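You operate a simulated robot arm through the tools that you are given. There is no shell and no other tool.

You run a simulated two-armed robot. Do the job below in one go: nothing can be reset, and whatever is moved stays where it is left.

Task
Open the door under the hood, take the clear bottle marked "alcohol" from the upper shelf under the hood and put it in the purple crate, then shut the hood. Stack the orange lens marked "R75" from the top of the big table on top of the orange lens that says "R150". Put the prism marked "PRISM 57" from the top of the big table on the white stock card there and the prism marked "PRISM 65" on top of the blue pad carton. Stack the purple lens marked "LOT 57" from the top of the big table on top of the purple lens marked "R120". Put the blue pot on top of the blue ring tool. Take the white pad with the smallest size on its label from the top of the big table and put it on top of the grey ring tool. The order is free. Set down upright: prism.
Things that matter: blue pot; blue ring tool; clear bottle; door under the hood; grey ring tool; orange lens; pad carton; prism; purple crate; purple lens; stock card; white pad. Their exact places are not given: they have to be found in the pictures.

Only the result counts: the job must be done as asked and must still hold three seconds after the hand-in. Knocking over, shifting, dropping, spilling or breaking anything else fails it.

Robot
Two 7-joint arms with fingered hands on one trunk, on a base that moves. Base frame: it is fixed to the floor where the robot stands at the start and does not move with it; the origin is under the middle of the robot, x ahead of it, y to its left, z up. Readings come in m, rad, newtons and seconds.
The left shoulder is at the start at [0.07, 0.162, 1.109], the right one opposite. With the tool pointing down near the work surface each hand reaches from about 0.1 to 0.68 m from the robot's upright axis, wherever it stands, measured 20 degrees to its own side. Places, roughly: blue pot [-0.75, 2, 0.75]; blue ring tool [-0.5, 2, 0.75]; clear bottle [3.5, -0.25, 0.5]; door under the hood [3.4, -0.2, 0.5]; grey ring tool [-0.75, 1.75, 0.75]; orange lens [0.25, 4, 0.75]; pad carton [-0.5, 3.75, 0.75]; prism [-0.5, 3.5, 0.75]; purple crate (20x17x8 cm) [3.5, 1.7, 0.9]; purple lens [-0.75, 3.5, 0.75]; stock card [-0.75, 3.25, 0.75]; white pad [-0.25, 1.75, 0.75]. Payload 4 kg a hand.
The TCP of each hand is the grasp point between the finger pads, 0.026 m short of the fingertips. In the tool frame z runs along the fingers and y along their closing line. The gripper opens to 0.132 m; its body begins 0.073 m behind the TCP. The gripper is a hand of 4 fingers: y runs from the thumb to the fingers, the wrist lies at [0, 0, -0.224] in the tool frame.
Orientation is that of the tool frame in the base frame, as a unit quaternion [w, x, y, z]. With the fingers straight down and closing along the base's y, the tool's x points along the base's -x, its y along +y and its z along -z.

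Tools
- The arms move only by the tool step_arm. It takes "left_increments", "right_increments" or both (then of equal length, played together; a hand with none holds still); each is a list of rows, each a list of 6 numbers: the shift along the tool's x, y, z in cm, then the turn, a rotation vector about the tool's x, y, z in rad. In form: [[tx, ty, tz, wx, wy, wz], ...]. A call has 1 to 20 rows; each row is the pose to reach, as a shift and turn from the pose commanded when the call began, along the tool's axes at that moment. Rows are played at 5 a second. More than 0.05 m and 0.15 rad between two rows, and nothing of the call is played. A pose out of reach is approached as far as the arm can. The call stops where the force on the tool passes 40 N (or 10 N more than at its start, if that is more) or the arm is blocked; 0.2 s more then pass. In this call time passes only in rows, and 0.2 s behind the last. The reply holds the time, the measured pose of the TCP, the force on the tool along the base axes, the opening and the grip force, in the units named above and with some noise, with the torque about the TCP (base axes, N m) and any sound that the robot's microphone picked up.
- Cameras (640 x 400 px; columns grow to the right, rows downward): "scene" is now at [0.1352, -0.0041, 1.3419]; the picture's right is [-0.04, -1.00, 0.00], its down [-0.66, 0.02, -0.75] and it looks along [0.75, -0.03, -0.66] (base axes); focal length 277 px, centre (320, 200). "left" rides on the left gripper at [-0.073, 0.006, -0.094] in its tool frame; the picture's right is [-0.08, -1.00, 0.00], its down [0.78, -0.06, -0.62] and it looks along [0.61, -0.05, 0.79] (tool axes); focal length 230 px, centre (320, 200). "right" rides on the right gripper at [0.073, 0.006, -0.094] in its tool frame; the picture's right is [-0.08, 1.00, 0.00], its down [-0.78, -0.06, -0.62] and it looks along [-0.61, -0.05, 0.79] (tool axes); focal length 230 px, centre (320, 200).
- grab_frame(camera): a new picture of that camera. It takes no simulated time.
- move_column(by): slides the trunk up (or, below 0, down) by that many m; the arms and the scene camera ride with it, the base frame stays. It gives what a move gives, with no picture.
- steer(legs): drives the robot by 1 to 6 legs, each [ahead, left, turn to the left] in m, m and rad, along the robot's own axes; the way and the turn of a leg run together, so that a leg with both is an arc; at most 1.5 m and 3.142 rad a leg. The arms and the cameras ride along, it lands a little off, and it stops where it bumps. It gives what a move gives.
- finger_targets(finger1, finger2, finger3, thumb_bend, hand): sets how far each is bent, from 0 (flat) to 1 (curled in); at 0.3 the hand is open as for a grip, at 0.7 the pads meet at the TCP. One left out holds its place. A second passes; each finger stops where it meets its share of the squeeze, and holds until it gets a number again. It is the only way to open and close the hand. It gives what a move gives, with no picture; readings hold the bend of each and the force on the fingers (four entries, about 0 where the hand has none), thumb and palm.
- aim_head(pan, tilt): turns the head with the scene camera to pan (to the left, within 1.501 rad either way) and tilt (down, from -0.506 to 1.204), counted from straight ahead of the robot. It gives what a move gives.
- locate(camera, pixels): for up to 12 pixels [column, row] of the newest picture of that camera ("zoom" is the newest enlarged one), the place [x, y, z] in the base frame of the surface seen there, good to about 0.002 m, but the place of the scene camera against the robot may be out by one fixed shift of up to 0.025 m in any direction. It takes no simulated time.
- zoom(camera, box): a new picture of the part [left, top, right, bottom] of that camera's present view, enlarged. It takes no simulated time.
- close_job(): hands the job in; it is judged then, once.

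Open the grippers and draw the arms clear of the work before you hand the job in, unless the task says otherwise.

The tools are called after "Call:" by a JSON object that holds its "name" and its "arguments". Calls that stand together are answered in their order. step_arm: Moves the arms, as the interface text tells. Its arguments: {"type":"object","properties":{"left_increments":{"type":"array"},"right_increments":{"type":"array"}},"required":[]} The other tools are called the same way: move_column (by) moves the trunk up or down; finger_targets (finger1, finger2, finger3, thumb_bend, hand) moves the fingers one by one; steer (legs) drives the base; aim_head (pan, tilt) turns the head that bears the scene camera; grab_frame (camera) takes a picture; locate (camera, pixels) gives the place of the surface under pixels of a picture; zoom (camera, box) takes an enlarged picture of a part of a camera's view; close_job () hands the job in.

At the start:

```text
t: 0.0
left_tcp_pos: [0.4476, 0.1874, 0.6513]
left_ee_rot: [-0.001, 0.0, 1.0, -0.001]
left_wrist_force: [0.1, 1.1, -0.7]
left_wrist_torque: [0.02, 0.01, 0.0]
left_grip_width: 0.1318
left_gripper_force: 0.1
left_shape: jaw
left_bend: [0.3, 0.3, 0.3, 0.3]
left_finger forces: [0.1, 0.1, 0.0, 0.1, 0.0, 0.0]
right_tcp_pos: [0.438, -0.209, 0.6353]
right_ee_rot: [0.001, 0.0, 1.0, 0.0]
right_wrist_force: [-0.4, 0.0, 0.7]
right_wrist_torque: [0.01, 0.01, 0.02]
right_grip_width: 0.1317
right_gripper_force: 0.0
right_shape: jaw
right_bend: [0.3, 0.3, 0.3, 0.3]
right_finger forces: [0.1, 0.0, 0.1, 0.0, 0.0, 0.1]
trunk travel left (down, up): [-0.588, 0.352]
robot x, y, heading: [0.005, 0.0005, -0.003]
head pan, tilt (commanded): [-0.037, 0.728]
```

scene: 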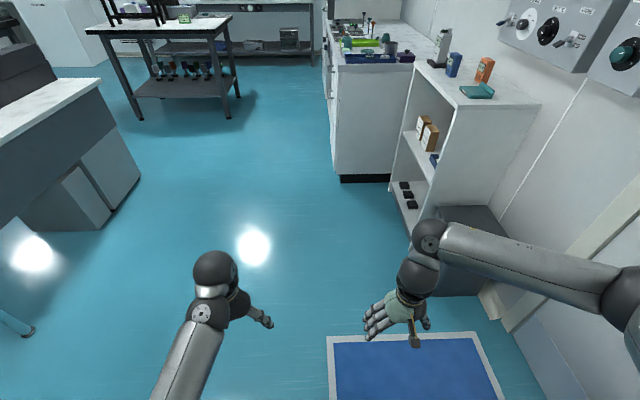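
right: 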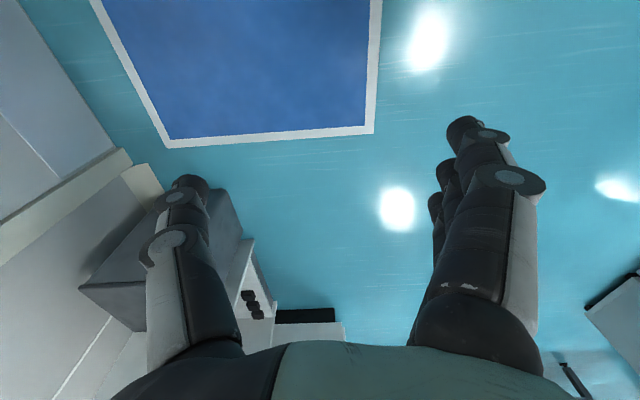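
left: 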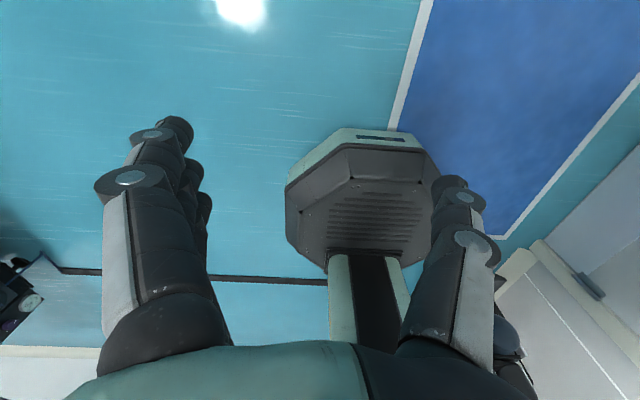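

The start picture shows a table at upper left, a bench on the right, and shelves. I look around with the head first, to the left and ahead.

Call:
{"name": "aim_head", "arguments": {"pan": 0, "tilt": 0.3}}

Call:
{"name": "grab_frame", "arguments": {"camera": "scene"}}

Call:
{"name": "aim_head", "arguments": {"pan": 1.4, "tilt": 0.35}}

Call:
{"name": "grab_frame", "arguments": {"camera": "scene"}}

Call:
{"name": "aim_head", "arguments": {"pan": 0.7, "tilt": 0.35}}

Call:
{"name": "grab_frame", "arguments": {"camera": "scene"}}

Call:
{"name": "aim_head", "arguments": {"pan": -0.8, "tilt": 0.35}}

Call:
{"name": "grab_frame", "arguments": {"camera": "scene"}}

```text
t: 0.9
left_tcp_pos: [0.4461, 0.1868, 0.6505]
left_ee_rot: [0.0, 0.0, 1.0, 0.0]
left_wrist_force: [-0.1, 0.1, 0.2]
left_wrist_torque: [0.02, 0.0, -0.01]
left_grip_width: 0.1319
left_gripper_force: 0.0
left_shape: jaw
left_bend: [0.3, 0.3, 0.3, 0.3]
left_finger forces: [0.1, 0.0, 0.0, 0.0, 0.0, 0.0]
right_tcp_pos: [0.4376, -0.2077, 0.6357]
right_ee_rot: [0.0, 0.0, 1.0, 0.0]
right_wrist_force: [1.0, 0.2, 0.5]
right_wrist_torque: [0.0, 0.0, 0.01]
right_grip_width: 0.1316
right_gripper_force: 0.0
right_shape: jaw
right_bend: [0.3, 0.3, 0.3, 0.3]
right_finger forces: [0.0, 0.0, 0.0, 0.0, 0.0, 0.0]
trunk travel left (down, up): [-0.588, 0.352]
robot x, y, heading: [-0.0034, -0.0015, -0.001]
head pan, tilt (commanded): [0.0, 0.3]
```

```text
taken
```

scene: 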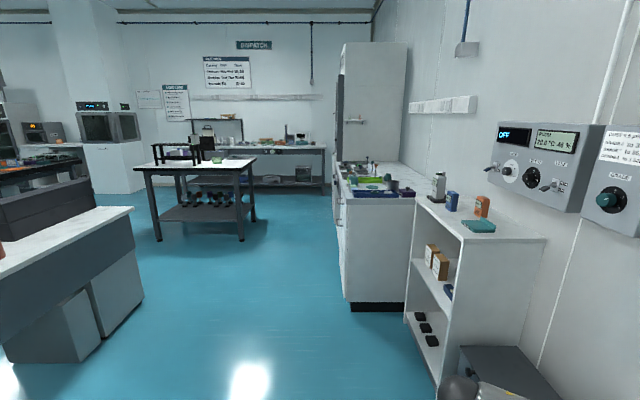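

```text
t: 2.4
left_tcp_pos: [0.4467, 0.187, 0.6504]
left_ee_rot: [0.0, 0.0, 1.0, 0.0]
left_wrist_force: [-0.4, 0.2, 0.4]
left_wrist_torque: [0.02, -0.01, 0.0]
left_grip_width: 0.1317
left_gripper_force: 0.1
left_shape: jaw
left_bend: [0.3, 0.3, 0.3, 0.3]
left_finger forces: [0.0, 0.1, 0.0, 0.1, 0.0, 0.0]
right_tcp_pos: [0.437, -0.2074, 0.6366]
right_ee_rot: [0.0, 0.0, 1.0, 0.0]
right_wrist_force: [0.3, 0.0, 0.1]
right_wrist_torque: [-0.01, -0.01, -0.04]
right_grip_width: 0.1317
right_gripper_force: 0.1
right_shape: jaw
right_bend: [0.3, 0.3, 0.3, 0.3]
right_finger forces: [0.0, 0.1, 0.0, 0.0, 0.1, 0.0]
trunk travel left (down, up): [-0.588, 0.352]
robot x, y, heading: [-0.0028, -0.0014, 0.002]
head pan, tilt (commanded): [1.4, 0.351]
```

```text
taken
```

scene: 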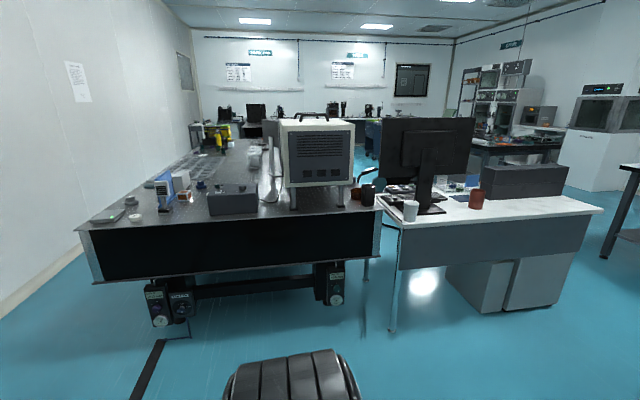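

```text
t: 3.5
left_tcp_pos: [0.4478, 0.1874, 0.6515]
left_ee_rot: [0.0, 0.0, 1.0, 0.0]
left_wrist_force: [-0.1, -0.3, 0.2]
left_wrist_torque: [0.06, -0.01, 0.02]
left_grip_width: 0.1316
left_gripper_force: 0.0
left_shape: jaw
left_bend: [0.3, 0.3, 0.3, 0.3]
left_finger forces: [0.0, 0.0, 0.0, 0.1, 0.0, 0.0]
right_tcp_pos: [0.4377, -0.2079, 0.636]
right_ee_rot: [0.0, -0.001, 1.0, 0.0]
right_wrist_force: [0.3, -0.4, 0.3]
right_wrist_torque: [-0.01, -0.01, 0.03]
right_grip_width: 0.1319
right_gripper_force: 0.1
right_shape: jaw
right_bend: [0.3, 0.3, 0.3, 0.3]
right_finger forces: [0.1, 0.0, 0.1, 0.1, 0.1, 0.0]
trunk travel left (down, up): [-0.588, 0.352]
robot x, y, heading: [-0.0004, -0.0012, 0.001]
head pan, tilt (commanded): [0.7, 0.351]
```

```text
taken
```

scene: 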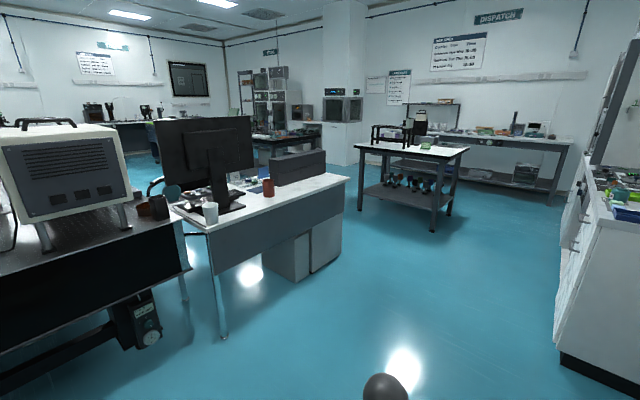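

```text
t: 5.1
left_tcp_pos: [0.4458, 0.1869, 0.6509]
left_ee_rot: [0.0, 0.0, 1.0, 0.0]
left_wrist_force: [-0.2, -0.4, 0.1]
left_wrist_torque: [0.03, -0.01, -0.02]
left_grip_width: 0.1317
left_gripper_force: 0.0
left_shape: jaw
left_bend: [0.3, 0.3, 0.3, 0.3]
left_finger forces: [0.0, 0.0, 0.0, 0.0, 0.1, 0.0]
right_tcp_pos: [0.4374, -0.2082, 0.635]
right_ee_rot: [0.0, 0.0, 1.0, 0.0]
right_wrist_force: [-0.8, -0.6, 0.1]
right_wrist_torque: [0.03, 0.0, -0.03]
right_grip_width: 0.1319
right_gripper_force: 0.1
right_shape: jaw
right_bend: [0.3, 0.3, 0.3, 0.3]
right_finger forces: [0.0, 0.0, 0.0, 0.0, 0.0, 0.0]
trunk travel left (down, up): [-0.588, 0.352]
robot x, y, heading: [0.0008, -0.0034, 0.003]
head pan, tilt (commanded): [-0.799, 0.351]
```

```text
taken
```

scene: 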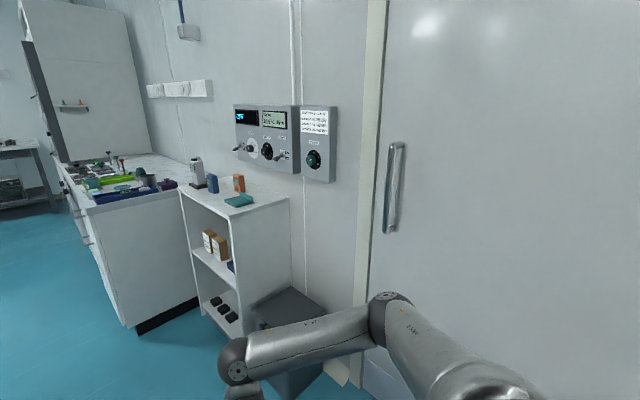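

I take a fresh frame ahead and measure furniture corners to plan driving.

Call:
{"name": "aim_head", "arguments": {"pan": 0, "tilt": 0.3}}

Call:
{"name": "grab_frame", "arguments": {"camera": "scene"}}

Call:
{"name": "locate", "arguments": {"camera": "scene", "pixels": [[350, 305], [338, 180], [345, 200], [338, 100], [375, 120], [152, 170], [257, 158], [159, 240], [241, 240], [133, 210], [145, 300], [405, 320]]}}

Call:
{"name": "zoom", "arguments": {"camera": "scene", "box": [300, 30, 460, 130]}}

Call:
{"name": "zoom", "arguments": {"camera": "scene", "box": [120, 100, 340, 240]}}

```text
t: 6.2
left_tcp_pos: [0.4464, 0.1869, 0.651]
left_ee_rot: [0.0, 0.0, 1.0, 0.0]
left_wrist_force: [0.3, 0.1, 0.1]
left_wrist_torque: [0.02, 0.0, -0.01]
left_grip_width: 0.1318
left_gripper_force: 0.0
left_shape: jaw
left_bend: [0.3, 0.3, 0.3, 0.3]
left_finger forces: [0.1, 0.0, 0.0, 0.0, 0.1, 0.1]
right_tcp_pos: [0.4375, -0.2085, 0.6363]
right_ee_rot: [0.0, 0.0, 1.0, 0.0]
right_wrist_force: [0.0, 0.0, 1.0]
right_wrist_torque: [-0.03, 0.0, -0.05]
right_grip_width: 0.1319
right_gripper_force: 0.1
right_shape: jaw
right_bend: [0.3, 0.3, 0.3, 0.3]
right_finger forces: [0.1, 0.0, 0.0, 0.1, 0.1, 0.0]
trunk travel left (down, up): [-0.588, 0.352]
robot x, y, heading: [-0.0018, 0.0025, 0.0]
head pan, tilt (commanded): [0.0, 0.3]
```

```text
taken
```

scene: 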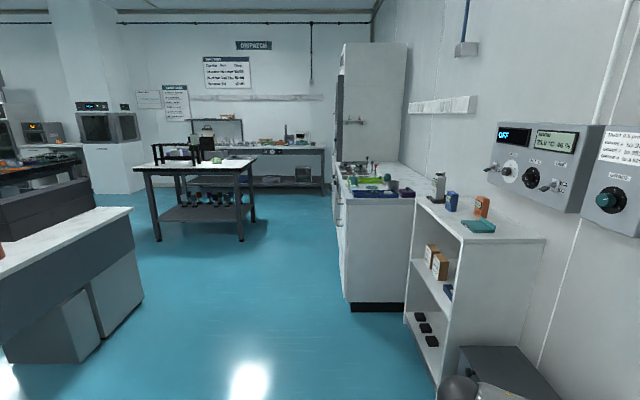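

```text
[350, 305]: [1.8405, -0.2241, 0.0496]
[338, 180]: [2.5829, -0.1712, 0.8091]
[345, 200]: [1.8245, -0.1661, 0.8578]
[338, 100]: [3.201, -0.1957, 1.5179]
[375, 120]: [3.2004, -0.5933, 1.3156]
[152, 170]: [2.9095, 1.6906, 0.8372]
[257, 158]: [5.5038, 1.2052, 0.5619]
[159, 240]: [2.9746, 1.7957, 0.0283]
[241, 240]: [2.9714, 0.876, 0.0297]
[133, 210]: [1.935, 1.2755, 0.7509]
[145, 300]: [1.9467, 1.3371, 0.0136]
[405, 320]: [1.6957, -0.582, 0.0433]
```

```text
4.00 times, centred on (380, 80) of scene
```

zoom: 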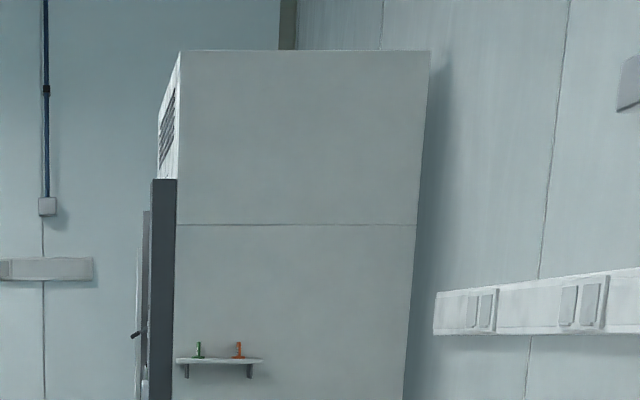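

```text
2.86 times, centred on (230, 170) of scene
```

zoom: 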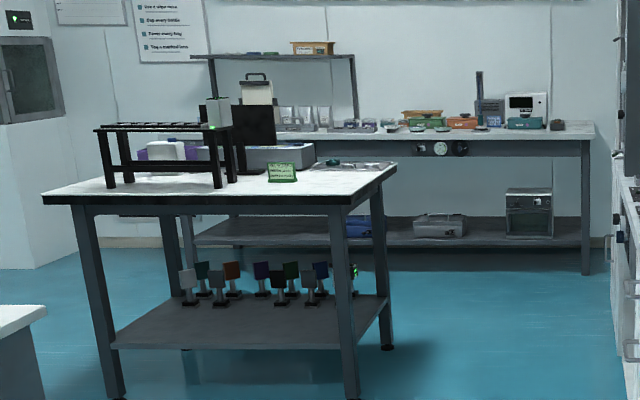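

The hood is the tall box with its front at y≈-0.18, from x≈3.2 on; the aisle lies between it and the table edge at y≈0.88. I drive into the aisle up to about x=2.2, y=0.4 and look.

Call:
{"name": "steer", "arguments": {"legs": [[0.3, 0.4, 0], [1.5, 0, 0], [0.3, 0, 0]]}}

Call:
{"name": "aim_head", "arguments": {"pan": -0.6, "tilt": 0.5}}

Call:
{"name": "grab_frame", "arguments": {"camera": "scene"}}

Call:
{"name": "aim_head", "arguments": {"pan": 0.3, "tilt": 0.5}}

Call:
{"name": "grab_frame", "arguments": {"camera": "scene"}}

```text
t: 17.8
left_tcp_pos: [2.5329, 0.6042, 0.6509]
left_ee_rot: [-0.001, -0.007, 1.0, 0.0]
left_wrist_force: [0.7, 0.0, -0.4]
left_wrist_torque: [0.0, 0.03, -0.02]
left_grip_width: 0.1316
left_gripper_force: 0.1
left_shape: jaw
left_bend: [0.3, 0.3, 0.3, 0.3]
left_finger forces: [0.0, 0.1, 0.0, 0.0, 0.0, 0.0]
right_tcp_pos: [2.5294, 0.2104, 0.6361]
right_ee_rot: [0.0, -0.006, 1.0, 0.0]
right_wrist_force: [0.1, -0.6, 0.0]
right_wrist_torque: [0.0, -0.01, -0.04]
right_grip_width: 0.1317
right_gripper_force: 0.1
right_shape: jaw
right_bend: [0.3, 0.3, 0.3, 0.3]
right_finger forces: [0.0, 0.1, 0.0, 0.0, 0.0, 0.1]
trunk travel left (down, up): [-0.588, 0.352]
robot x, y, heading: [2.0888, 0.4111, 0.014]
head pan, tilt (commanded): [0.0, 0.3]
```

```text
t: 18.8
left_tcp_pos: [2.5333, 0.604, 0.6505]
left_ee_rot: [-0.001, -0.007, 1.0, 0.0]
left_wrist_force: [0.0, 0.7, 0.3]
left_wrist_torque: [0.0, -0.02, -0.03]
left_grip_width: 0.1318
left_gripper_force: 0.1
left_shape: jaw
left_bend: [0.3, 0.3, 0.3, 0.3]
left_finger forces: [0.0, 0.0, 0.0, 0.0, 0.0, 0.1]
right_tcp_pos: [2.5298, 0.2098, 0.6355]
right_ee_rot: [0.0, -0.007, 1.0, -0.001]
right_wrist_force: [-0.1, -0.7, -0.1]
right_wrist_torque: [0.02, 0.01, 0.01]
right_grip_width: 0.1318
right_gripper_force: 0.0
right_shape: jaw
right_bend: [0.3, 0.3, 0.3, 0.3]
right_finger forces: [0.1, 0.0, 0.1, 0.0, 0.0, 0.1]
trunk travel left (down, up): [-0.588, 0.352]
robot x, y, heading: [2.0888, 0.4074, 0.01]
head pan, tilt (commanded): [-0.6, 0.499]
```

```text
taken
```

scene: 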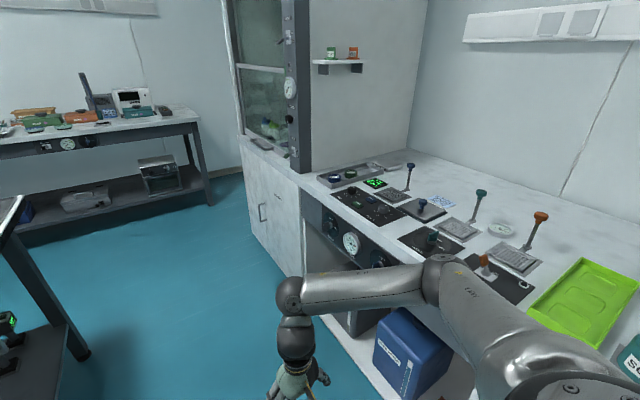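

```text
t: 20.0
left_tcp_pos: [2.5328, 0.6042, 0.6508]
left_ee_rot: [0.0, -0.007, 1.0, 0.0]
left_wrist_force: [0.8, -0.3, -0.3]
left_wrist_torque: [0.01, 0.0, -0.01]
left_grip_width: 0.1317
left_gripper_force: 0.1
left_shape: jaw
left_bend: [0.3, 0.3, 0.3, 0.3]
left_finger forces: [0.1, 0.1, 0.1, 0.1, 0.0, 0.0]
right_tcp_pos: [2.5298, 0.2087, 0.6349]
right_ee_rot: [0.001, -0.008, 1.0, 0.0]
right_wrist_force: [-0.1, 0.6, -0.2]
right_wrist_torque: [0.03, 0.0, 0.01]
right_grip_width: 0.1321
right_gripper_force: 0.0
right_shape: jaw
right_bend: [0.3, 0.3, 0.3, 0.3]
right_finger forces: [0.0, 0.0, 0.0, 0.0, 0.0, 0.2]
trunk travel left (down, up): [-0.588, 0.352]
robot x, y, heading: [2.0898, 0.4145, 0.019]
head pan, tilt (commanded): [0.3, 0.499]
```

```text
taken
```

scene: 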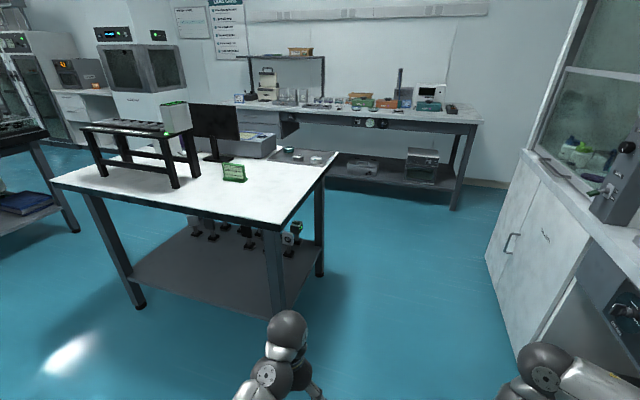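

The cupboard doors under the hood are at (490–590, 150–340); a U handle is at (508,243). I zoom and measure the handle and door edges, plus table corners.

Call:
{"name": "zoom", "arguments": {"camera": "scene", "box": [440, 100, 640, 350]}}

Call:
{"name": "locate", "arguments": {"camera": "scene", "pixels": [[508, 237], [507, 247], [546, 238], [490, 235], [560, 200], [535, 340], [515, 160], [585, 230], [289, 222], [318, 160], [55, 180], [290, 310]]}}

```text
1.60 times, centred on (540, 225) of scene
```

zoom: 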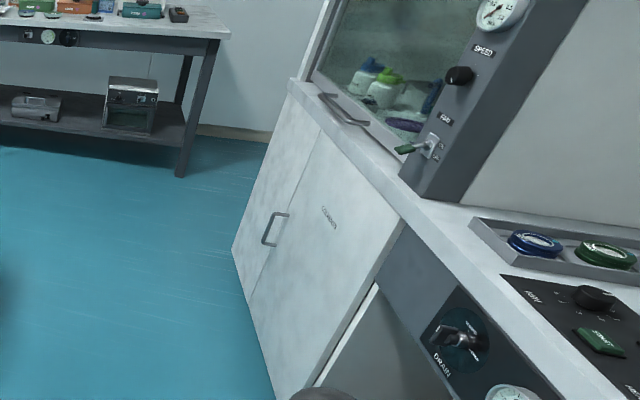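

```text
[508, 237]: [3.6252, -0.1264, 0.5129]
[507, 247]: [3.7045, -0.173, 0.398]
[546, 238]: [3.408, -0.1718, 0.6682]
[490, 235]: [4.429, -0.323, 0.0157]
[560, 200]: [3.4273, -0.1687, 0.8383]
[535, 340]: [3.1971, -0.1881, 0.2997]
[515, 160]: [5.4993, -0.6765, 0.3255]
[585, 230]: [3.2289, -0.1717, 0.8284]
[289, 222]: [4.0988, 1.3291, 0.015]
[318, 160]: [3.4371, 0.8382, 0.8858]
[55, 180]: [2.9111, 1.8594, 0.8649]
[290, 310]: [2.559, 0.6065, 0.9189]
```

The door's handle is a vertical bar at about (3.63,-0.126,0.45), hinge apparently near x=3.2. I pull both hands back 12 cm before turning in the aisle, and look down to see the base footprint.

Call:
{"name": "step_arm", "arguments": {"left_increments": [[4, 0, 0, 0, 0, 0], [8, 0, 0, 0, 0, 0], [12, 0, 0, 0, 0, 0]], "right_increments": [[4, 0, 0, 0, 0, 0], [8, 0, 0, 0, 0, 0], [12, 0, 0, 0, 0, 0]]}}

Call:
{"name": "aim_head", "arguments": {"pan": 0, "tilt": 1.2}}

Call:
{"name": "grab_frame", "arguments": {"camera": "scene"}}

Call:
{"name": "grab_frame", "arguments": {"camera": "left"}}

```text
t: 20.8
left_tcp_pos: [2.4121, 0.602, 0.6526]
left_ee_rot: [0.002, -0.007, 1.0, 0.001]
left_wrist_force: [-0.4, 1.0, 0.8]
left_wrist_torque: [0.0, 0.0, -0.01]
left_grip_width: 0.132
left_gripper_force: 0.1
left_shape: jaw
left_bend: [0.3, 0.3, 0.3, 0.3]
left_finger forces: [0.0, 0.0, 0.0, 0.1, 0.1, 0.0]
right_tcp_pos: [2.4087, 0.2088, 0.6353]
right_ee_rot: [0.001, -0.006, 1.0, 0.0]
right_wrist_force: [0.6, -0.6, 0.4]
right_wrist_torque: [-0.02, 0.01, 0.03]
right_grip_width: 0.1317
right_gripper_force: 0.0
right_shape: jaw
right_bend: [0.3, 0.3, 0.3, 0.3]
right_finger forces: [0.0, 0.0, 0.0, 0.0, 0.1, 0.0]
trunk travel left (down, up): [-0.588, 0.352]
robot x, y, heading: [2.088, 0.4116, 0.017]
head pan, tilt (commanded): [0.3, 0.499]
```

```text
t: 21.8
left_tcp_pos: [2.4137, 0.6036, 0.6508]
left_ee_rot: [0.0, -0.007, 1.0, 0.0]
left_wrist_force: [-0.4, 0.0, -0.3]
left_wrist_torque: [-0.02, -0.05, 0.0]
left_grip_width: 0.132
left_gripper_force: 0.1
left_shape: jaw
left_bend: [0.3, 0.3, 0.3, 0.3]
left_finger forces: [0.1, 0.0, 0.0, 0.0, 0.1, 0.1]
right_tcp_pos: [2.4106, 0.2093, 0.6352]
right_ee_rot: [0.001, -0.007, 1.0, 0.0]
right_wrist_force: [-0.9, -0.1, -0.3]
right_wrist_torque: [-0.02, 0.0, -0.02]
right_grip_width: 0.1318
right_gripper_force: 0.0
right_shape: jaw
right_bend: [0.3, 0.3, 0.3, 0.3]
right_finger forces: [0.0, 0.0, 0.0, 0.0, 0.1, 0.0]
trunk travel left (down, up): [-0.588, 0.352]
robot x, y, heading: [2.093, 0.4095, 0.015]
head pan, tilt (commanded): [0.0, 1.201]
```

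```text
taken
```

scene: 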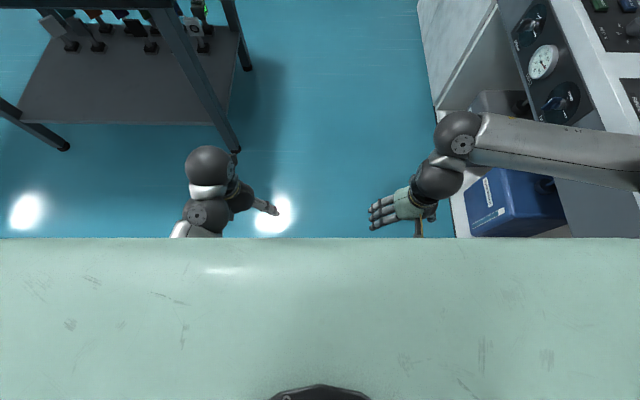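

```text
taken
```

left: 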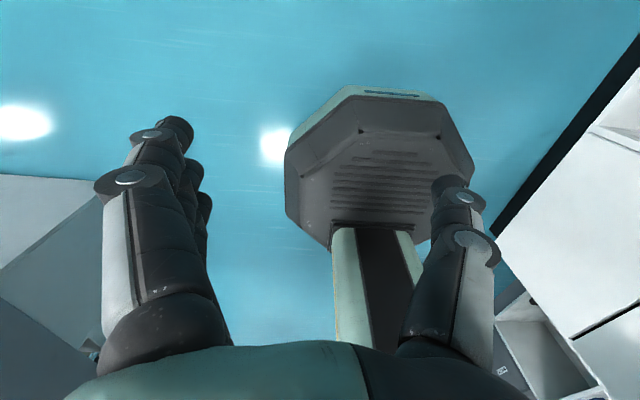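

I measure the base footprint from the left hand picture: the octagon corners at (350,88), (285,185), (472,160), (335,245).

Call:
{"name": "locate", "arguments": {"camera": "left", "pixels": [[350, 92], [435, 98], [290, 155], [288, 200], [330, 240], [360, 130], [468, 150], [420, 215], [380, 180]]}}

```text
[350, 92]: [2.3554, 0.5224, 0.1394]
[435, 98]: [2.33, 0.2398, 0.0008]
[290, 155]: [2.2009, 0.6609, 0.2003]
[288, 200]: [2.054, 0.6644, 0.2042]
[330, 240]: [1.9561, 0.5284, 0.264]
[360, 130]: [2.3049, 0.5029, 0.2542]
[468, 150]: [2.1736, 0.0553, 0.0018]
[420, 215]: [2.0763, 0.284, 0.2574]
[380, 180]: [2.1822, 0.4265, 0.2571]
```

The base is an octagon of about ±0.27 m, 0.25 m high. I drive to about (3.65, 0.5) and turn right to face the hood cupboard.

Call:
{"name": "steer", "arguments": {"legs": [[1.45, 0.09, -0.01], [0, 0, -1.57]]}}

Call:
{"name": "aim_head", "arguments": {"pan": 0, "tilt": 0.7}}

Call:
{"name": "grab_frame", "arguments": {"camera": "scene"}}

```text
t: 26.0
left_tcp_pos: [3.1689, 0.6623, 0.6448]
left_ee_rot: [-0.014, -0.014, 1.0, -0.006]
left_wrist_force: [-0.5, 0.4, -0.3]
left_wrist_torque: [-0.02, -0.01, -0.02]
left_grip_width: 0.1316
left_gripper_force: 0.0
left_shape: jaw
left_bend: [0.3, 0.3, 0.3, 0.3]
left_finger forces: [0.0, 0.0, 0.0, 0.1, 0.0, 0.0]
right_tcp_pos: [3.1844, 0.2717, 0.6364]
right_ee_rot: [0.002, -0.01, 1.0, -0.001]
right_wrist_force: [-0.3, -0.6, 0.1]
right_wrist_torque: [0.0, -0.02, -0.04]
right_grip_width: 0.1316
right_gripper_force: 0.0
right_shape: jaw
right_bend: [0.3, 0.3, 0.3, 0.3]
right_finger forces: [0.0, 0.0, 0.1, 0.0, 0.1, 0.0]
trunk travel left (down, up): [-0.588, 0.352]
robot x, y, heading: [2.8609, 0.4665, 0.026]
head pan, tilt (commanded): [0.0, 1.201]
stopped in leg 1: the robot was blocked; the commanded pose is now the measured one
```

```text
t: 26.9
left_tcp_pos: [3.1677, 0.662, 0.6452]
left_ee_rot: [-0.012, -0.013, 1.0, -0.005]
left_wrist_force: [0.4, 0.4, 0.5]
left_wrist_torque: [0.02, -0.05, 0.0]
left_grip_width: 0.1319
left_gripper_force: 0.1
left_shape: jaw
left_bend: [0.3, 0.3, 0.3, 0.3]
left_finger forces: [0.1, 0.0, 0.1, 0.0, 0.0, 0.0]
right_tcp_pos: [3.1824, 0.27, 0.6363]
right_ee_rot: [0.003, -0.01, 1.0, -0.002]
right_wrist_force: [-0.1, -0.1, -0.2]
right_wrist_torque: [0.03, 0.0, 0.02]
right_grip_width: 0.1318
right_gripper_force: 0.1
right_shape: jaw
right_bend: [0.3, 0.3, 0.3, 0.3]
right_finger forces: [0.0, 0.1, 0.0, 0.0, 0.0, 0.0]
trunk travel left (down, up): [-0.588, 0.352]
robot x, y, heading: [2.8631, 0.4689, 0.024]
head pan, tilt (commanded): [0.0, 0.7]
```

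```text
taken
```

scene: 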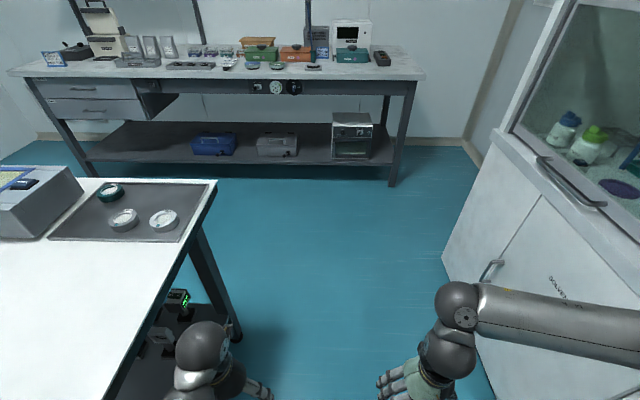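

Blocked: probably the left elbow at (203,345) touched the table edge at (130,320). I measure both elbows and the table edge.

Call:
{"name": "locate", "arguments": {"camera": "scene", "pixels": [[203, 345], [180, 350], [175, 250], [130, 340], [216, 182], [458, 300], [445, 320], [490, 265], [480, 280], [543, 197], [445, 255], [605, 205]]}}

Call:
{"name": "zoom", "arguments": {"camera": "scene", "box": [60, 220, 320, 400]}}

```text
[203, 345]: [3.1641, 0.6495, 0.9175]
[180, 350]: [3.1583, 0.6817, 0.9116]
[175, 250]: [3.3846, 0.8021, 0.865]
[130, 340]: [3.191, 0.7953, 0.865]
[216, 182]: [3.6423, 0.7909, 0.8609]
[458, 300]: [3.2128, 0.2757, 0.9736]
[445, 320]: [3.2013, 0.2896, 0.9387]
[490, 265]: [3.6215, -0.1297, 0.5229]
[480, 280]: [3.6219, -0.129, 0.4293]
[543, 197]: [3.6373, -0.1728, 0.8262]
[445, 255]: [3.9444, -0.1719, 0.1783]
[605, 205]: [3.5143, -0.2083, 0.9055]
```

```text
2.22 times, centred on (190, 310) of scene
```

zoom: 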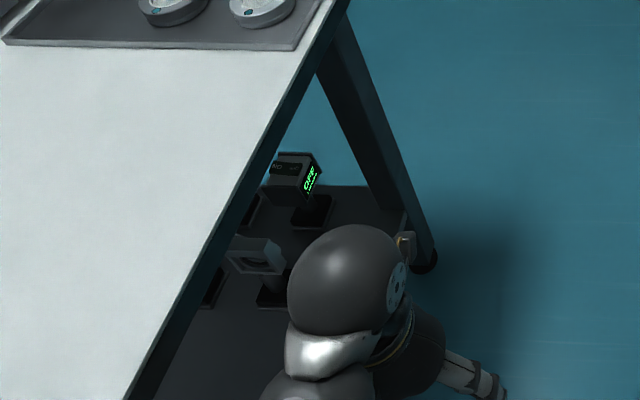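

The left elbow sticks out about 0.45 m sideways and met the table corner. I back up to x≈2.3, turn to face the bench (-y), then crab sideways to x≈3.65.

Call:
{"name": "steer", "arguments": {"legs": [[-0.56, -0.03, 0], [0, 0, -1.595]]}}

Call:
{"name": "grab_frame", "arguments": {"camera": "scene"}}

```text
t: 34.0
left_tcp_pos: [2.4848, 0.1158, 0.6452]
left_ee_rot: [-0.013, 0.703, 0.711, 0.007]
left_wrist_force: [-0.2, 0.6, 0.6]
left_wrist_torque: [-0.02, -0.01, 0.02]
left_grip_width: 0.1319
left_gripper_force: 0.1
left_shape: jaw
left_bend: [0.3, 0.3, 0.3, 0.3]
left_finger forces: [0.0, 0.1, 0.0, 0.0, 0.1, 0.1]
right_tcp_pos: [2.0934, 0.1069, 0.6349]
right_ee_rot: [0.0, 0.704, 0.71, 0.0]
right_wrist_force: [-0.1, -0.1, 0.2]
right_wrist_torque: [0.0, 0.0, -0.01]
right_grip_width: 0.1319
right_gripper_force: 0.1
right_shape: jaw
right_bend: [0.3, 0.3, 0.3, 0.3]
right_finger forces: [0.0, 0.1, 0.1, 0.0, 0.0, 0.1]
trunk travel left (down, up): [-0.588, 0.352]
robot x, y, heading: [2.2972, 0.4277, -1.563]
head pan, tilt (commanded): [0.0, 0.7]
```

```text
taken
```

scene: 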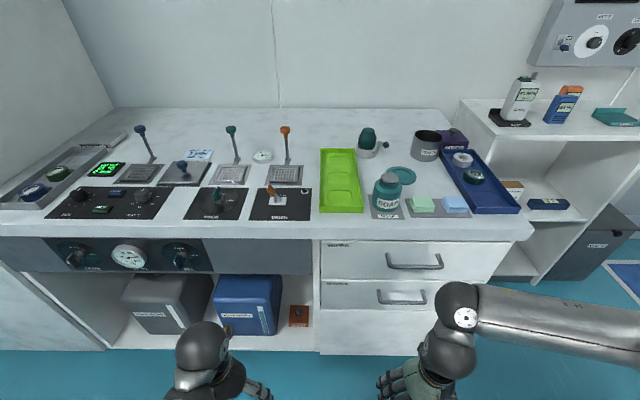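

Now crab left (+x) about 1.38 m along the aisle.

Call:
{"name": "steer", "arguments": {"legs": [[-0.02, 1.38, -0.008]]}}

Call:
{"name": "grab_frame", "arguments": {"camera": "scene"}}

```text
t: 40.9
left_tcp_pos: [3.8671, 0.1641, 0.645]
left_ee_rot: [-0.012, 0.696, 0.718, 0.007]
left_wrist_force: [0.5, 0.2, 0.4]
left_wrist_torque: [-0.01, -0.02, 0.03]
left_grip_width: 0.132
left_gripper_force: 0.1
left_shape: jaw
left_bend: [0.3, 0.3, 0.3, 0.3]
left_finger forces: [0.0, 0.0, 0.0, 0.0, 0.0, 0.0]
right_tcp_pos: [3.4754, 0.1493, 0.635]
right_ee_rot: [-0.001, 0.697, 0.717, 0.0]
right_wrist_force: [0.6, 0.4, 0.2]
right_wrist_torque: [0.01, 0.01, 0.0]
right_grip_width: 0.1317
right_gripper_force: 0.1
right_shape: jaw
right_bend: [0.3, 0.3, 0.3, 0.3]
right_finger forces: [0.1, 0.0, 0.1, 0.0, 0.1, 0.1]
trunk travel left (down, up): [-0.588, 0.352]
robot x, y, heading: [3.6756, 0.4725, -1.544]
head pan, tilt (commanded): [0.0, 0.7]
```

```text
taken
```

scene: 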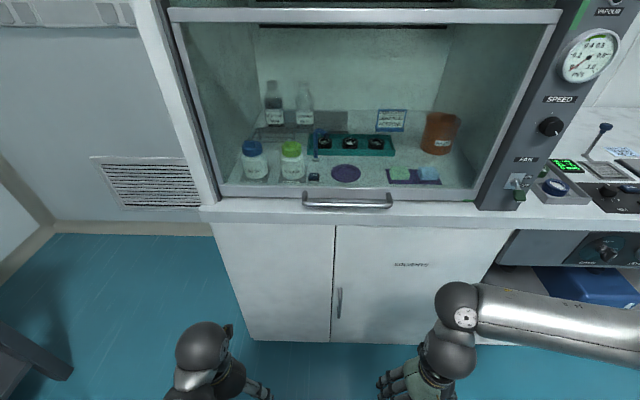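

The cupboard door's handle is at (340,302), label at (410,265), hinge on the right. I pitch the left hand to point forward while moving it 15 cm ahead.

Call:
{"name": "step_arm", "arguments": {"left_increments": [[-1.4, 0, 0, 0, -0.143, 0], [-2.8, 0, 0, 0, -0.286, 0], [-4.2, 0, 0, 0, -0.429, 0], [-5.6, 0, 0, 0, -0.571, 0], [-7, 0, 0, 0, -0.714, 0], [-8.4, 0, 0, 0, -0.857, 0], [-9.8, 0, 0, 0, -1.0, 0], [-11.2, 0, 0, 0, -1.143, 0], [-12.6, 0, 0, 0, -1.286, 0], [-14, 0, 0, 0, -1.428, 0], [-15.4, 0, 0, 0, -1.571, 0]]}}

Call:
{"name": "grab_frame", "arguments": {"camera": "left"}}

Call:
{"name": "grab_frame", "arguments": {"camera": "scene"}}

```text
t: 43.3
left_tcp_pos: [3.8702, 0.0109, 0.6395]
left_ee_rot: [0.498, 0.497, 0.516, -0.488]
left_wrist_force: [0.6, -0.1, -0.1]
left_wrist_torque: [-0.01, 0.02, 0.02]
left_grip_width: 0.1318
left_gripper_force: 0.1
left_shape: jaw
left_bend: [0.3, 0.3, 0.3, 0.3]
left_finger forces: [0.1, 0.0, 0.0, 0.0, 0.0, 0.1]
right_tcp_pos: [3.4744, 0.1508, 0.6336]
right_ee_rot: [-0.001, 0.698, 0.716, 0.0]
right_wrist_force: [0.2, 0.7, -0.5]
right_wrist_torque: [0.0, -0.02, 0.0]
right_grip_width: 0.1319
right_gripper_force: 0.0
right_shape: jaw
right_bend: [0.3, 0.3, 0.3, 0.3]
right_finger forces: [0.0, 0.0, 0.0, 0.0, 0.0, 0.0]
trunk travel left (down, up): [-0.588, 0.352]
robot x, y, heading: [3.6711, 0.4749, -1.547]
head pan, tilt (commanded): [0.0, 0.7]
```

```text
taken
```

left: 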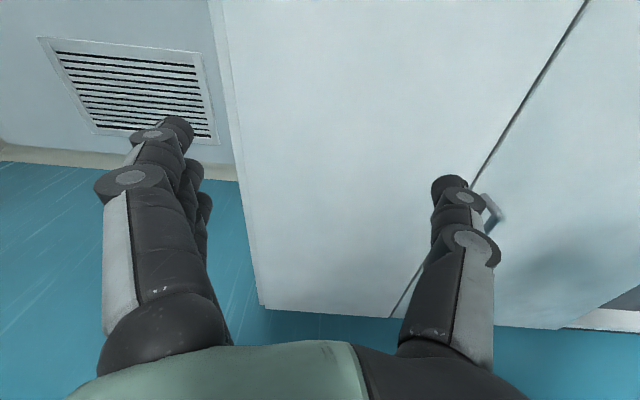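

```text
taken
```

scene: 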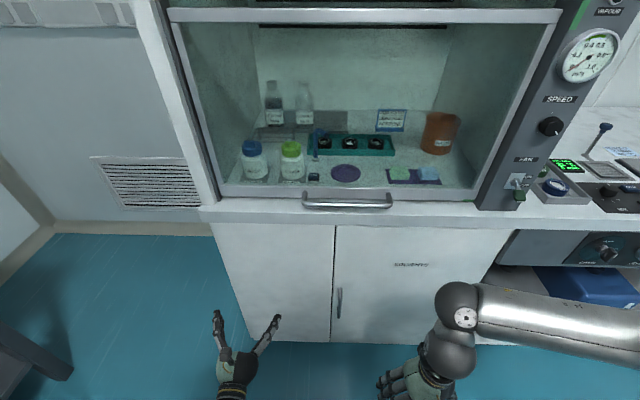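

The left hand points ahead; its picture shows the handle partly behind the thumb at (490,210) and the door seam at (510,130). I measure handle and seam with the hand camera, and fingertip from both cameras to calibrate the scene camera.

Call:
{"name": "locate", "arguments": {"camera": "left", "pixels": [[487, 200], [500, 215], [493, 225], [515, 120], [550, 150], [395, 315], [450, 185], [178, 125], [262, 305]]}}

Call:
{"name": "locate", "arguments": {"camera": "scene", "pixels": [[339, 290], [338, 303], [339, 315], [333, 260], [400, 290], [277, 319], [217, 315], [330, 340], [335, 229]]}}

```text
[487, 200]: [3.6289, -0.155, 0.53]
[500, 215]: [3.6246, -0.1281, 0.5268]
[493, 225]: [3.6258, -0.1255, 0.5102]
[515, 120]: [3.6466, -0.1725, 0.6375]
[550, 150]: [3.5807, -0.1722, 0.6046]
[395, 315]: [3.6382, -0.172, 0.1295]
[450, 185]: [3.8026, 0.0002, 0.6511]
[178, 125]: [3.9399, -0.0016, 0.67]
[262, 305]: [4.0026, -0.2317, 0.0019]
```

```text
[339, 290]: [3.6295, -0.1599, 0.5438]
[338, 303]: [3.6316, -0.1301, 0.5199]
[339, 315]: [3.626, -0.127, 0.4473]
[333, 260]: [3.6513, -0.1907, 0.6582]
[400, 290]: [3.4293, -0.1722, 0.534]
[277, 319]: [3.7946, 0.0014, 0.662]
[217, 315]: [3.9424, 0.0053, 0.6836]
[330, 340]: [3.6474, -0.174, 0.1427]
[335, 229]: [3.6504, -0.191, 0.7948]
```

The two cameras agree within about 1 cm (scene reads ~1.2 cm high). The bar is at x≈3.626, y≈-0.127, z≈0.41–0.53. I lower the trunk by 0.17 m and shift the left hand sideways in front of the handle.

Call:
{"name": "move_column", "arguments": {"by": -0.17}}

Call:
{"name": "step_arm", "arguments": {"left_increments": [[0, -4.9, 0, 0, 0, 0], [0, -9.8, 0, 0, 0, 0], [0, -14.7, 0, 0, 0, 0], [0, -19.6, 0, 0, 0, 0], [0, -24.3, 0, 0, 0, 0]]}}

Call:
{"name": "grab_frame", "arguments": {"camera": "left"}}

Call:
{"name": "grab_frame", "arguments": {"camera": "scene"}}

```text
t: 45.2
left_tcp_pos: [3.8719, 0.0099, 0.4705]
left_ee_rot: [0.499, 0.497, 0.516, -0.487]
left_wrist_force: [-0.1, -1.2, 0.0]
left_wrist_torque: [-0.01, -0.01, 0.01]
left_grip_width: 0.1322
left_gripper_force: 0.0
left_shape: jaw
left_bend: [0.3, 0.3, 0.3, 0.3]
left_finger forces: [0.0, 0.0, 0.1, 0.1, 0.0, 0.1]
right_tcp_pos: [3.4742, 0.1489, 0.4649]
right_ee_rot: [-0.001, 0.698, 0.716, -0.001]
right_wrist_force: [0.8, -0.5, -0.8]
right_wrist_torque: [-0.03, 0.0, 0.02]
right_grip_width: 0.1316
right_gripper_force: 0.1
right_shape: jaw
right_bend: [0.3, 0.3, 0.3, 0.3]
right_finger forces: [0.0, 0.1, 0.0, 0.1, 0.0, 0.1]
trunk travel left (down, up): [-0.418, 0.522]
robot x, y, heading: [3.6759, 0.4716, -1.545]
head pan, tilt (commanded): [0.0, 0.7]
```

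```text
t: 46.5
left_tcp_pos: [3.6892, 0.0285, 0.421]
left_ee_rot: [0.521, 0.561, 0.454, -0.456]
left_wrist_force: [-0.8, 0.1, 0.0]
left_wrist_torque: [-0.01, 0.02, 0.01]
left_grip_width: 0.132
left_gripper_force: 0.1
left_shape: jaw
left_bend: [0.3, 0.3, 0.3, 0.3]
left_finger forces: [0.0, 0.0, 0.0, 0.0, 0.0, 0.1]
right_tcp_pos: [3.4758, 0.1477, 0.4648]
right_ee_rot: [-0.002, 0.699, 0.716, -0.001]
right_wrist_force: [-0.5, -0.4, 0.5]
right_wrist_torque: [-0.03, 0.02, 0.0]
right_grip_width: 0.132
right_gripper_force: 0.0
right_shape: jaw
right_bend: [0.3, 0.3, 0.3, 0.3]
right_finger forces: [0.0, 0.0, 0.0, 0.0, 0.0, 0.0]
trunk travel left (down, up): [-0.418, 0.522]
robot x, y, heading: [3.6736, 0.4727, -1.544]
head pan, tilt (commanded): [0.0, 0.7]
stopped in row 5 (left hand): the arm was blocked; the commanded pose is now the measured one
```

```text
taken
```

left: 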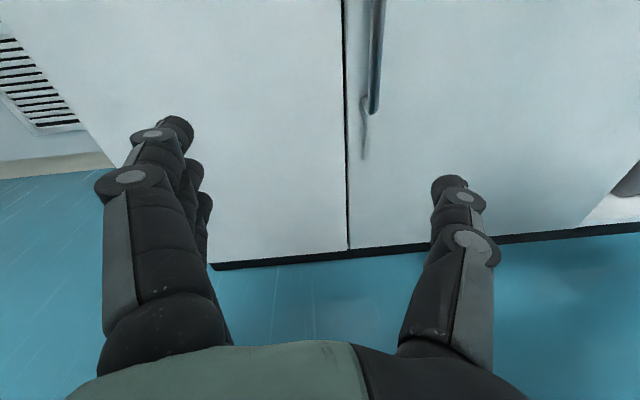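

```text
taken
```

scene: 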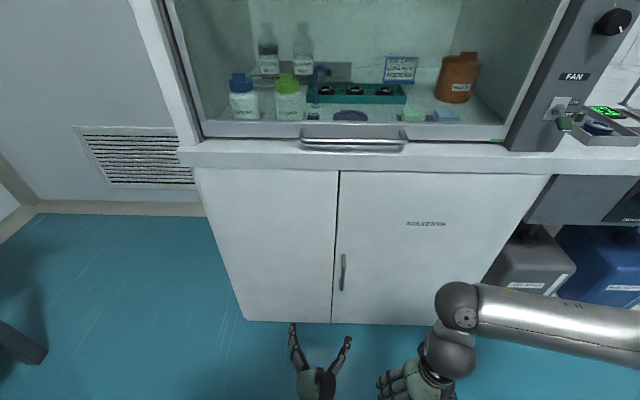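

The left arm was blocked crossing the body (posture limit, TCP only reached x=3.689). I bring the hand back to its natural side with its former orientation; then I will shift the base to the right instead.

Call:
{"name": "step_arm", "arguments": {"left_increments": [[-0.49, 4.31, -0.19, -0.017, -0.002, -0.045], [-0.98, 8.62, -0.38, -0.034, -0.0045, -0.091], [-1.47, 12.93, -0.56, -0.051, -0.007, -0.137], [-1.96, 17.24, -0.75, -0.0685, -0.009, -0.182]]}}

Call:
{"name": "steer", "arguments": {"legs": [[0, -0.23, -0.027]]}}

Call:
{"name": "grab_frame", "arguments": {"camera": "left"}}

```text
t: 47.5
left_tcp_pos: [3.8524, 0.0278, 0.4699]
left_ee_rot: [0.497, 0.497, 0.516, -0.49]
left_wrist_force: [-0.2, 0.6, -0.3]
left_wrist_torque: [0.0, 0.02, -0.02]
left_grip_width: 0.1316
left_gripper_force: 0.2
left_shape: jaw
left_bend: [0.3, 0.3, 0.3, 0.3]
left_finger forces: [0.1, 0.0, 0.0, 0.0, 0.0, 0.0]
right_tcp_pos: [3.475, 0.1497, 0.4646]
right_ee_rot: [-0.001, 0.697, 0.717, -0.001]
right_wrist_force: [0.1, -0.4, -0.1]
right_wrist_torque: [-0.01, -0.01, 0.0]
right_grip_width: 0.1317
right_gripper_force: 0.0
right_shape: jaw
right_bend: [0.3, 0.3, 0.3, 0.3]
right_finger forces: [0.0, 0.1, 0.0, 0.0, 0.0, 0.0]
trunk travel left (down, up): [-0.418, 0.522]
robot x, y, heading: [3.6746, 0.4736, -1.547]
head pan, tilt (commanded): [0.0, 0.7]
```

```text
t: 49.2
left_tcp_pos: [3.611, 0.0206, 0.4694]
left_ee_rot: [0.489, 0.505, 0.509, -0.496]
left_wrist_force: [-0.6, 0.1, 0.4]
left_wrist_torque: [0.01, 0.0, 0.0]
left_grip_width: 0.132
left_gripper_force: 0.0
left_shape: jaw
left_bend: [0.3, 0.3, 0.3, 0.3]
left_finger forces: [0.0, 0.0, 0.0, 0.0, 0.1, 0.0]
right_tcp_pos: [3.2371, 0.1519, 0.4648]
right_ee_rot: [-0.001, 0.709, 0.706, 0.0]
right_wrist_force: [0.2, 0.3, 0.8]
right_wrist_torque: [-0.02, -0.01, 0.01]
right_grip_width: 0.1319
right_gripper_force: 0.0
right_shape: jaw
right_bend: [0.3, 0.3, 0.3, 0.3]
right_finger forces: [0.0, 0.0, 0.0, 0.0, 0.0, 0.0]
trunk travel left (down, up): [-0.418, 0.522]
robot x, y, heading: [3.446, 0.4709, -1.577]
head pan, tilt (commanded): [0.0, 0.7]
```

```text
taken
```

left: 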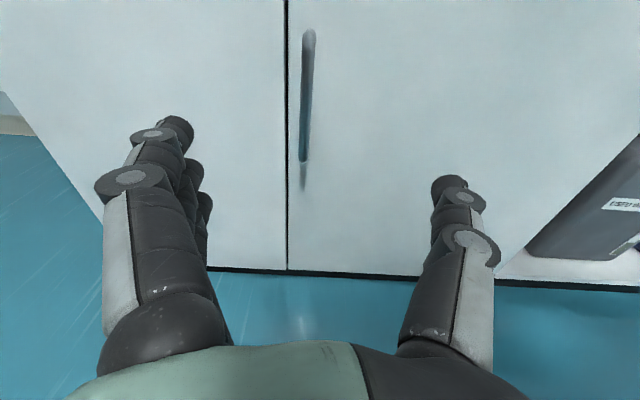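

The bar (290–315, 30–160) is now between thumb and fingers. I measure it from the hand camera.

Call:
{"name": "locate", "arguments": {"camera": "left", "pixels": [[309, 40], [306, 100], [303, 150], [311, 60], [304, 130], [330, 120], [286, 200]]}}

```text
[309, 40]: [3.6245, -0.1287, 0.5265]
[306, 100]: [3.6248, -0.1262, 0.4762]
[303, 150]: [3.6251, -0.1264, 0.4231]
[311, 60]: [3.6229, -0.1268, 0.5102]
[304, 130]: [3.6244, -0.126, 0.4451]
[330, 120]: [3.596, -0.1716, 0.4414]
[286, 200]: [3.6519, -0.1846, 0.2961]
```

The bar is at (3.625, -0.131). I move 1.4 cm left and 15 cm ahead to surround it.

Call:
{"name": "step_arm", "arguments": {"left_increments": [[0, 0.7, 3, 0, 0, 0], [0, 1.4, 6, 0, 0, 0], [0, 1.4, 9, 0, 0, 0], [0, 1.4, 12, 0, 0, 0], [0, 1.4, 14.9, 0, 0, 0]]}}

Call:
{"name": "grab_frame", "arguments": {"camera": "left"}}

```text
t: 50.4
left_tcp_pos: [3.6242, -0.1297, 0.4659]
left_ee_rot: [0.49, 0.505, 0.509, -0.496]
left_wrist_force: [0.2, 0.6, -0.2]
left_wrist_torque: [0.01, 0.0, 0.03]
left_grip_width: 0.132
left_gripper_force: 0.0
left_shape: jaw
left_bend: [0.3, 0.3, 0.3, 0.3]
left_finger forces: [0.0, 0.0, 0.1, 0.1, 0.1, 0.0]
right_tcp_pos: [3.237, 0.1522, 0.4642]
right_ee_rot: [-0.001, 0.709, 0.706, -0.001]
right_wrist_force: [0.1, -1.1, 0.3]
right_wrist_torque: [0.01, 0.02, -0.01]
right_grip_width: 0.1319
right_gripper_force: 0.1
right_shape: jaw
right_bend: [0.3, 0.3, 0.3, 0.3]
right_finger forces: [0.0, 0.0, 0.0, 0.0, 0.0, 0.1]
trunk travel left (down, up): [-0.418, 0.522]
robot x, y, heading: [3.4435, 0.4727, -1.574]
head pan, tilt (commanded): [0.0, 0.7]
```

```text
taken
```

left: 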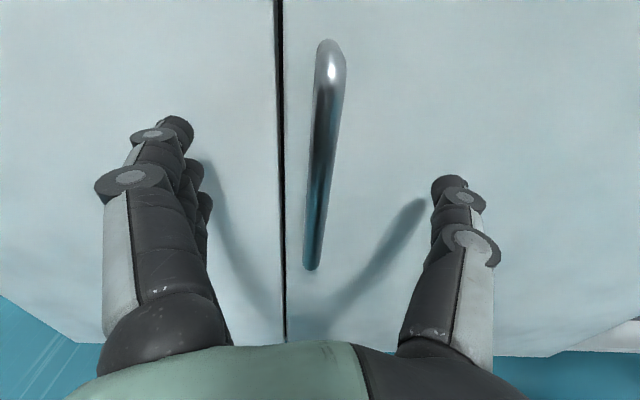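

The bar sits in the middle between thumb and fingers. I close the hand on it.

Call:
{"name": "finger_targets", "arguments": {"hand": "left", "finger1": 0.72, "finger2": 0.72, "finger3": 0.72, "thumb_bend": 0.72}}

Call:
{"name": "grab_frame", "arguments": {"camera": "left"}}

```text
t: 51.4
left_tcp_pos: [3.6247, -0.1294, 0.4649]
left_ee_rot: [0.49, 0.504, 0.509, -0.496]
left_wrist_force: [-0.2, 0.0, -0.3]
left_wrist_torque: [0.01, 0.0, 0.02]
left_grip_width: 0.0114
left_gripper_force: 0.0
left_shape: fingers
left_bend: [0.72, 0.71, 0.72, 0.71]
left_finger forces: [0.0, 0.1, 0.3, 0.0, 0.0, 0.0]
right_tcp_pos: [3.2365, 0.1523, 0.464]
right_ee_rot: [0.0, 0.708, 0.706, 0.0]
right_wrist_force: [-0.4, 0.0, -0.6]
right_wrist_torque: [0.01, -0.01, 0.0]
right_grip_width: 0.1319
right_gripper_force: 0.1
right_shape: jaw
right_bend: [0.3, 0.3, 0.3, 0.3]
right_finger forces: [0.1, 0.0, 0.0, 0.1, 0.1, 0.0]
trunk travel left (down, up): [-0.418, 0.522]
robot x, y, heading: [3.4442, 0.4686, -1.576]
head pan, tilt (commanded): [0.0, 0.7]
```

```text
taken
```

left: 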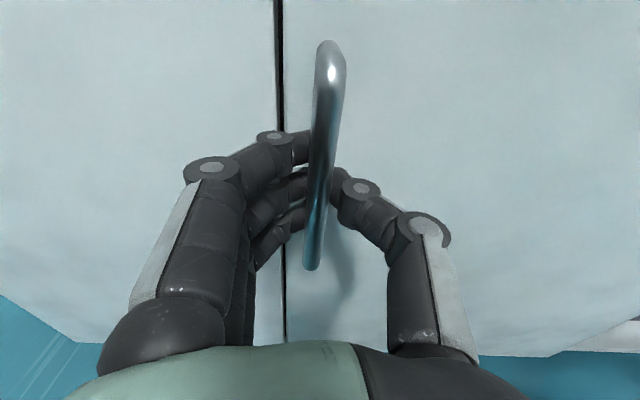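

The fingers just touch the bar (no force). I close a bit more to grip it.

Call:
{"name": "finger_targets", "arguments": {"hand": "left", "finger1": 0.85, "finger2": 0.85, "finger3": 0.85, "thumb_bend": 0.85}}

Call:
{"name": "step_arm", "arguments": {"left_increments": [[0, 0, -2, 0, 0, 0], [0, -0.2, -4, 0, 0, 0], [0, -0.4, -6, 0, 0, 0]]}}

Call:
{"name": "grab_frame", "arguments": {"camera": "left"}}

```text
t: 52.4
left_tcp_pos: [3.6246, -0.1302, 0.4645]
left_ee_rot: [0.49, 0.505, 0.509, -0.497]
left_wrist_force: [0.6, -2.1, -0.4]
left_wrist_torque: [-0.04, 0.0, -0.01]
left_grip_width: 0.0147
left_gripper_force: 0.9
left_shape: fingers
left_bend: [0.85, 0.81, 0.85, 0.79]
left_finger forces: [0.6, 0.0, 1.3, 0.0, 0.1, 0.0]
right_tcp_pos: [3.2376, 0.1519, 0.4654]
right_ee_rot: [0.0, 0.708, 0.706, -0.001]
right_wrist_force: [-0.8, 0.2, 0.4]
right_wrist_torque: [0.01, 0.0, -0.01]
right_grip_width: 0.1319
right_gripper_force: 0.0
right_shape: jaw
right_bend: [0.3, 0.3, 0.3, 0.3]
right_finger forces: [0.1, 0.1, 0.0, 0.0, 0.1, 0.1]
trunk travel left (down, up): [-0.418, 0.522]
robot x, y, heading: [3.4389, 0.4704, -1.577]
head pan, tilt (commanded): [0.0, 0.7]
```

```text
t: 53.2
left_tcp_pos: [3.6222, -0.0723, 0.4675]
left_ee_rot: [0.492, 0.508, 0.504, -0.495]
left_wrist_force: [-14.9, -4.4, -7.8]
left_wrist_torque: [-0.1, -0.07, 0.32]
left_grip_width: 0.0147
left_gripper_force: 7.6
left_shape: fingers
left_bend: [0.85, 0.81, 0.85, 0.79]
left_finger forces: [0.0, 0.1, 0.4, 0.0, 15.2, 0.0]
right_tcp_pos: [3.2354, 0.1525, 0.4648]
right_ee_rot: [0.0, 0.71, 0.705, 0.0]
right_wrist_force: [-0.5, 0.0, -0.8]
right_wrist_torque: [0.0, 0.0, -0.04]
right_grip_width: 0.1318
right_gripper_force: 0.2
right_shape: jaw
right_bend: [0.3, 0.3, 0.3, 0.3]
right_finger forces: [0.1, 0.1, 0.1, 0.0, 0.0, 0.0]
trunk travel left (down, up): [-0.418, 0.522]
robot x, y, heading: [3.4429, 0.4687, -1.576]
head pan, tilt (commanded): [0.0, 0.7]
```

```text
taken
```

left: 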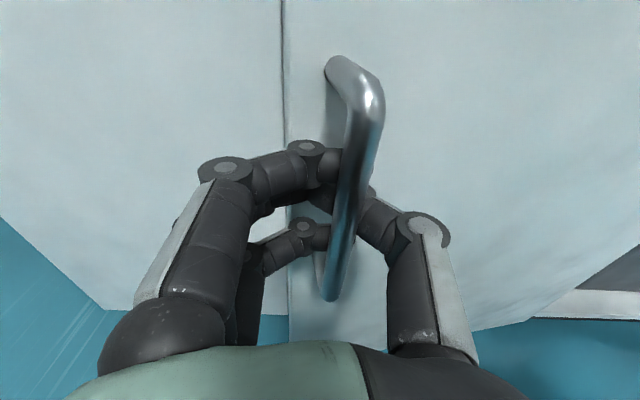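

I check whether the door has moved: measure the handle and door face at (345,100), (450,180), (285,150).

Call:
{"name": "locate", "arguments": {"camera": "left", "pixels": [[368, 100], [345, 220], [450, 100], [560, 200], [230, 90], [300, 60], [500, 60]]}}

Call:
{"name": "grab_frame", "arguments": {"camera": "scene"}}

```text
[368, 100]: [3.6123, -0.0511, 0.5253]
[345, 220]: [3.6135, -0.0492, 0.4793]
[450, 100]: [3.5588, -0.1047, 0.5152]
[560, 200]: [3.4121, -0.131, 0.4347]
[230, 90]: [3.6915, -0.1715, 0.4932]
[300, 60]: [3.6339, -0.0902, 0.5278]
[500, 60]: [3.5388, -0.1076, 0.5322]
```

```text
taken
```

scene: 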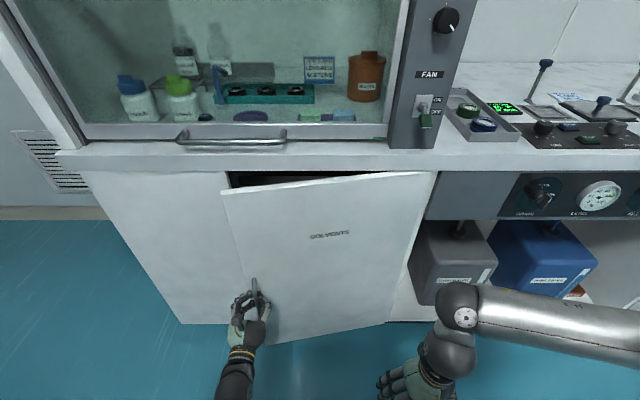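

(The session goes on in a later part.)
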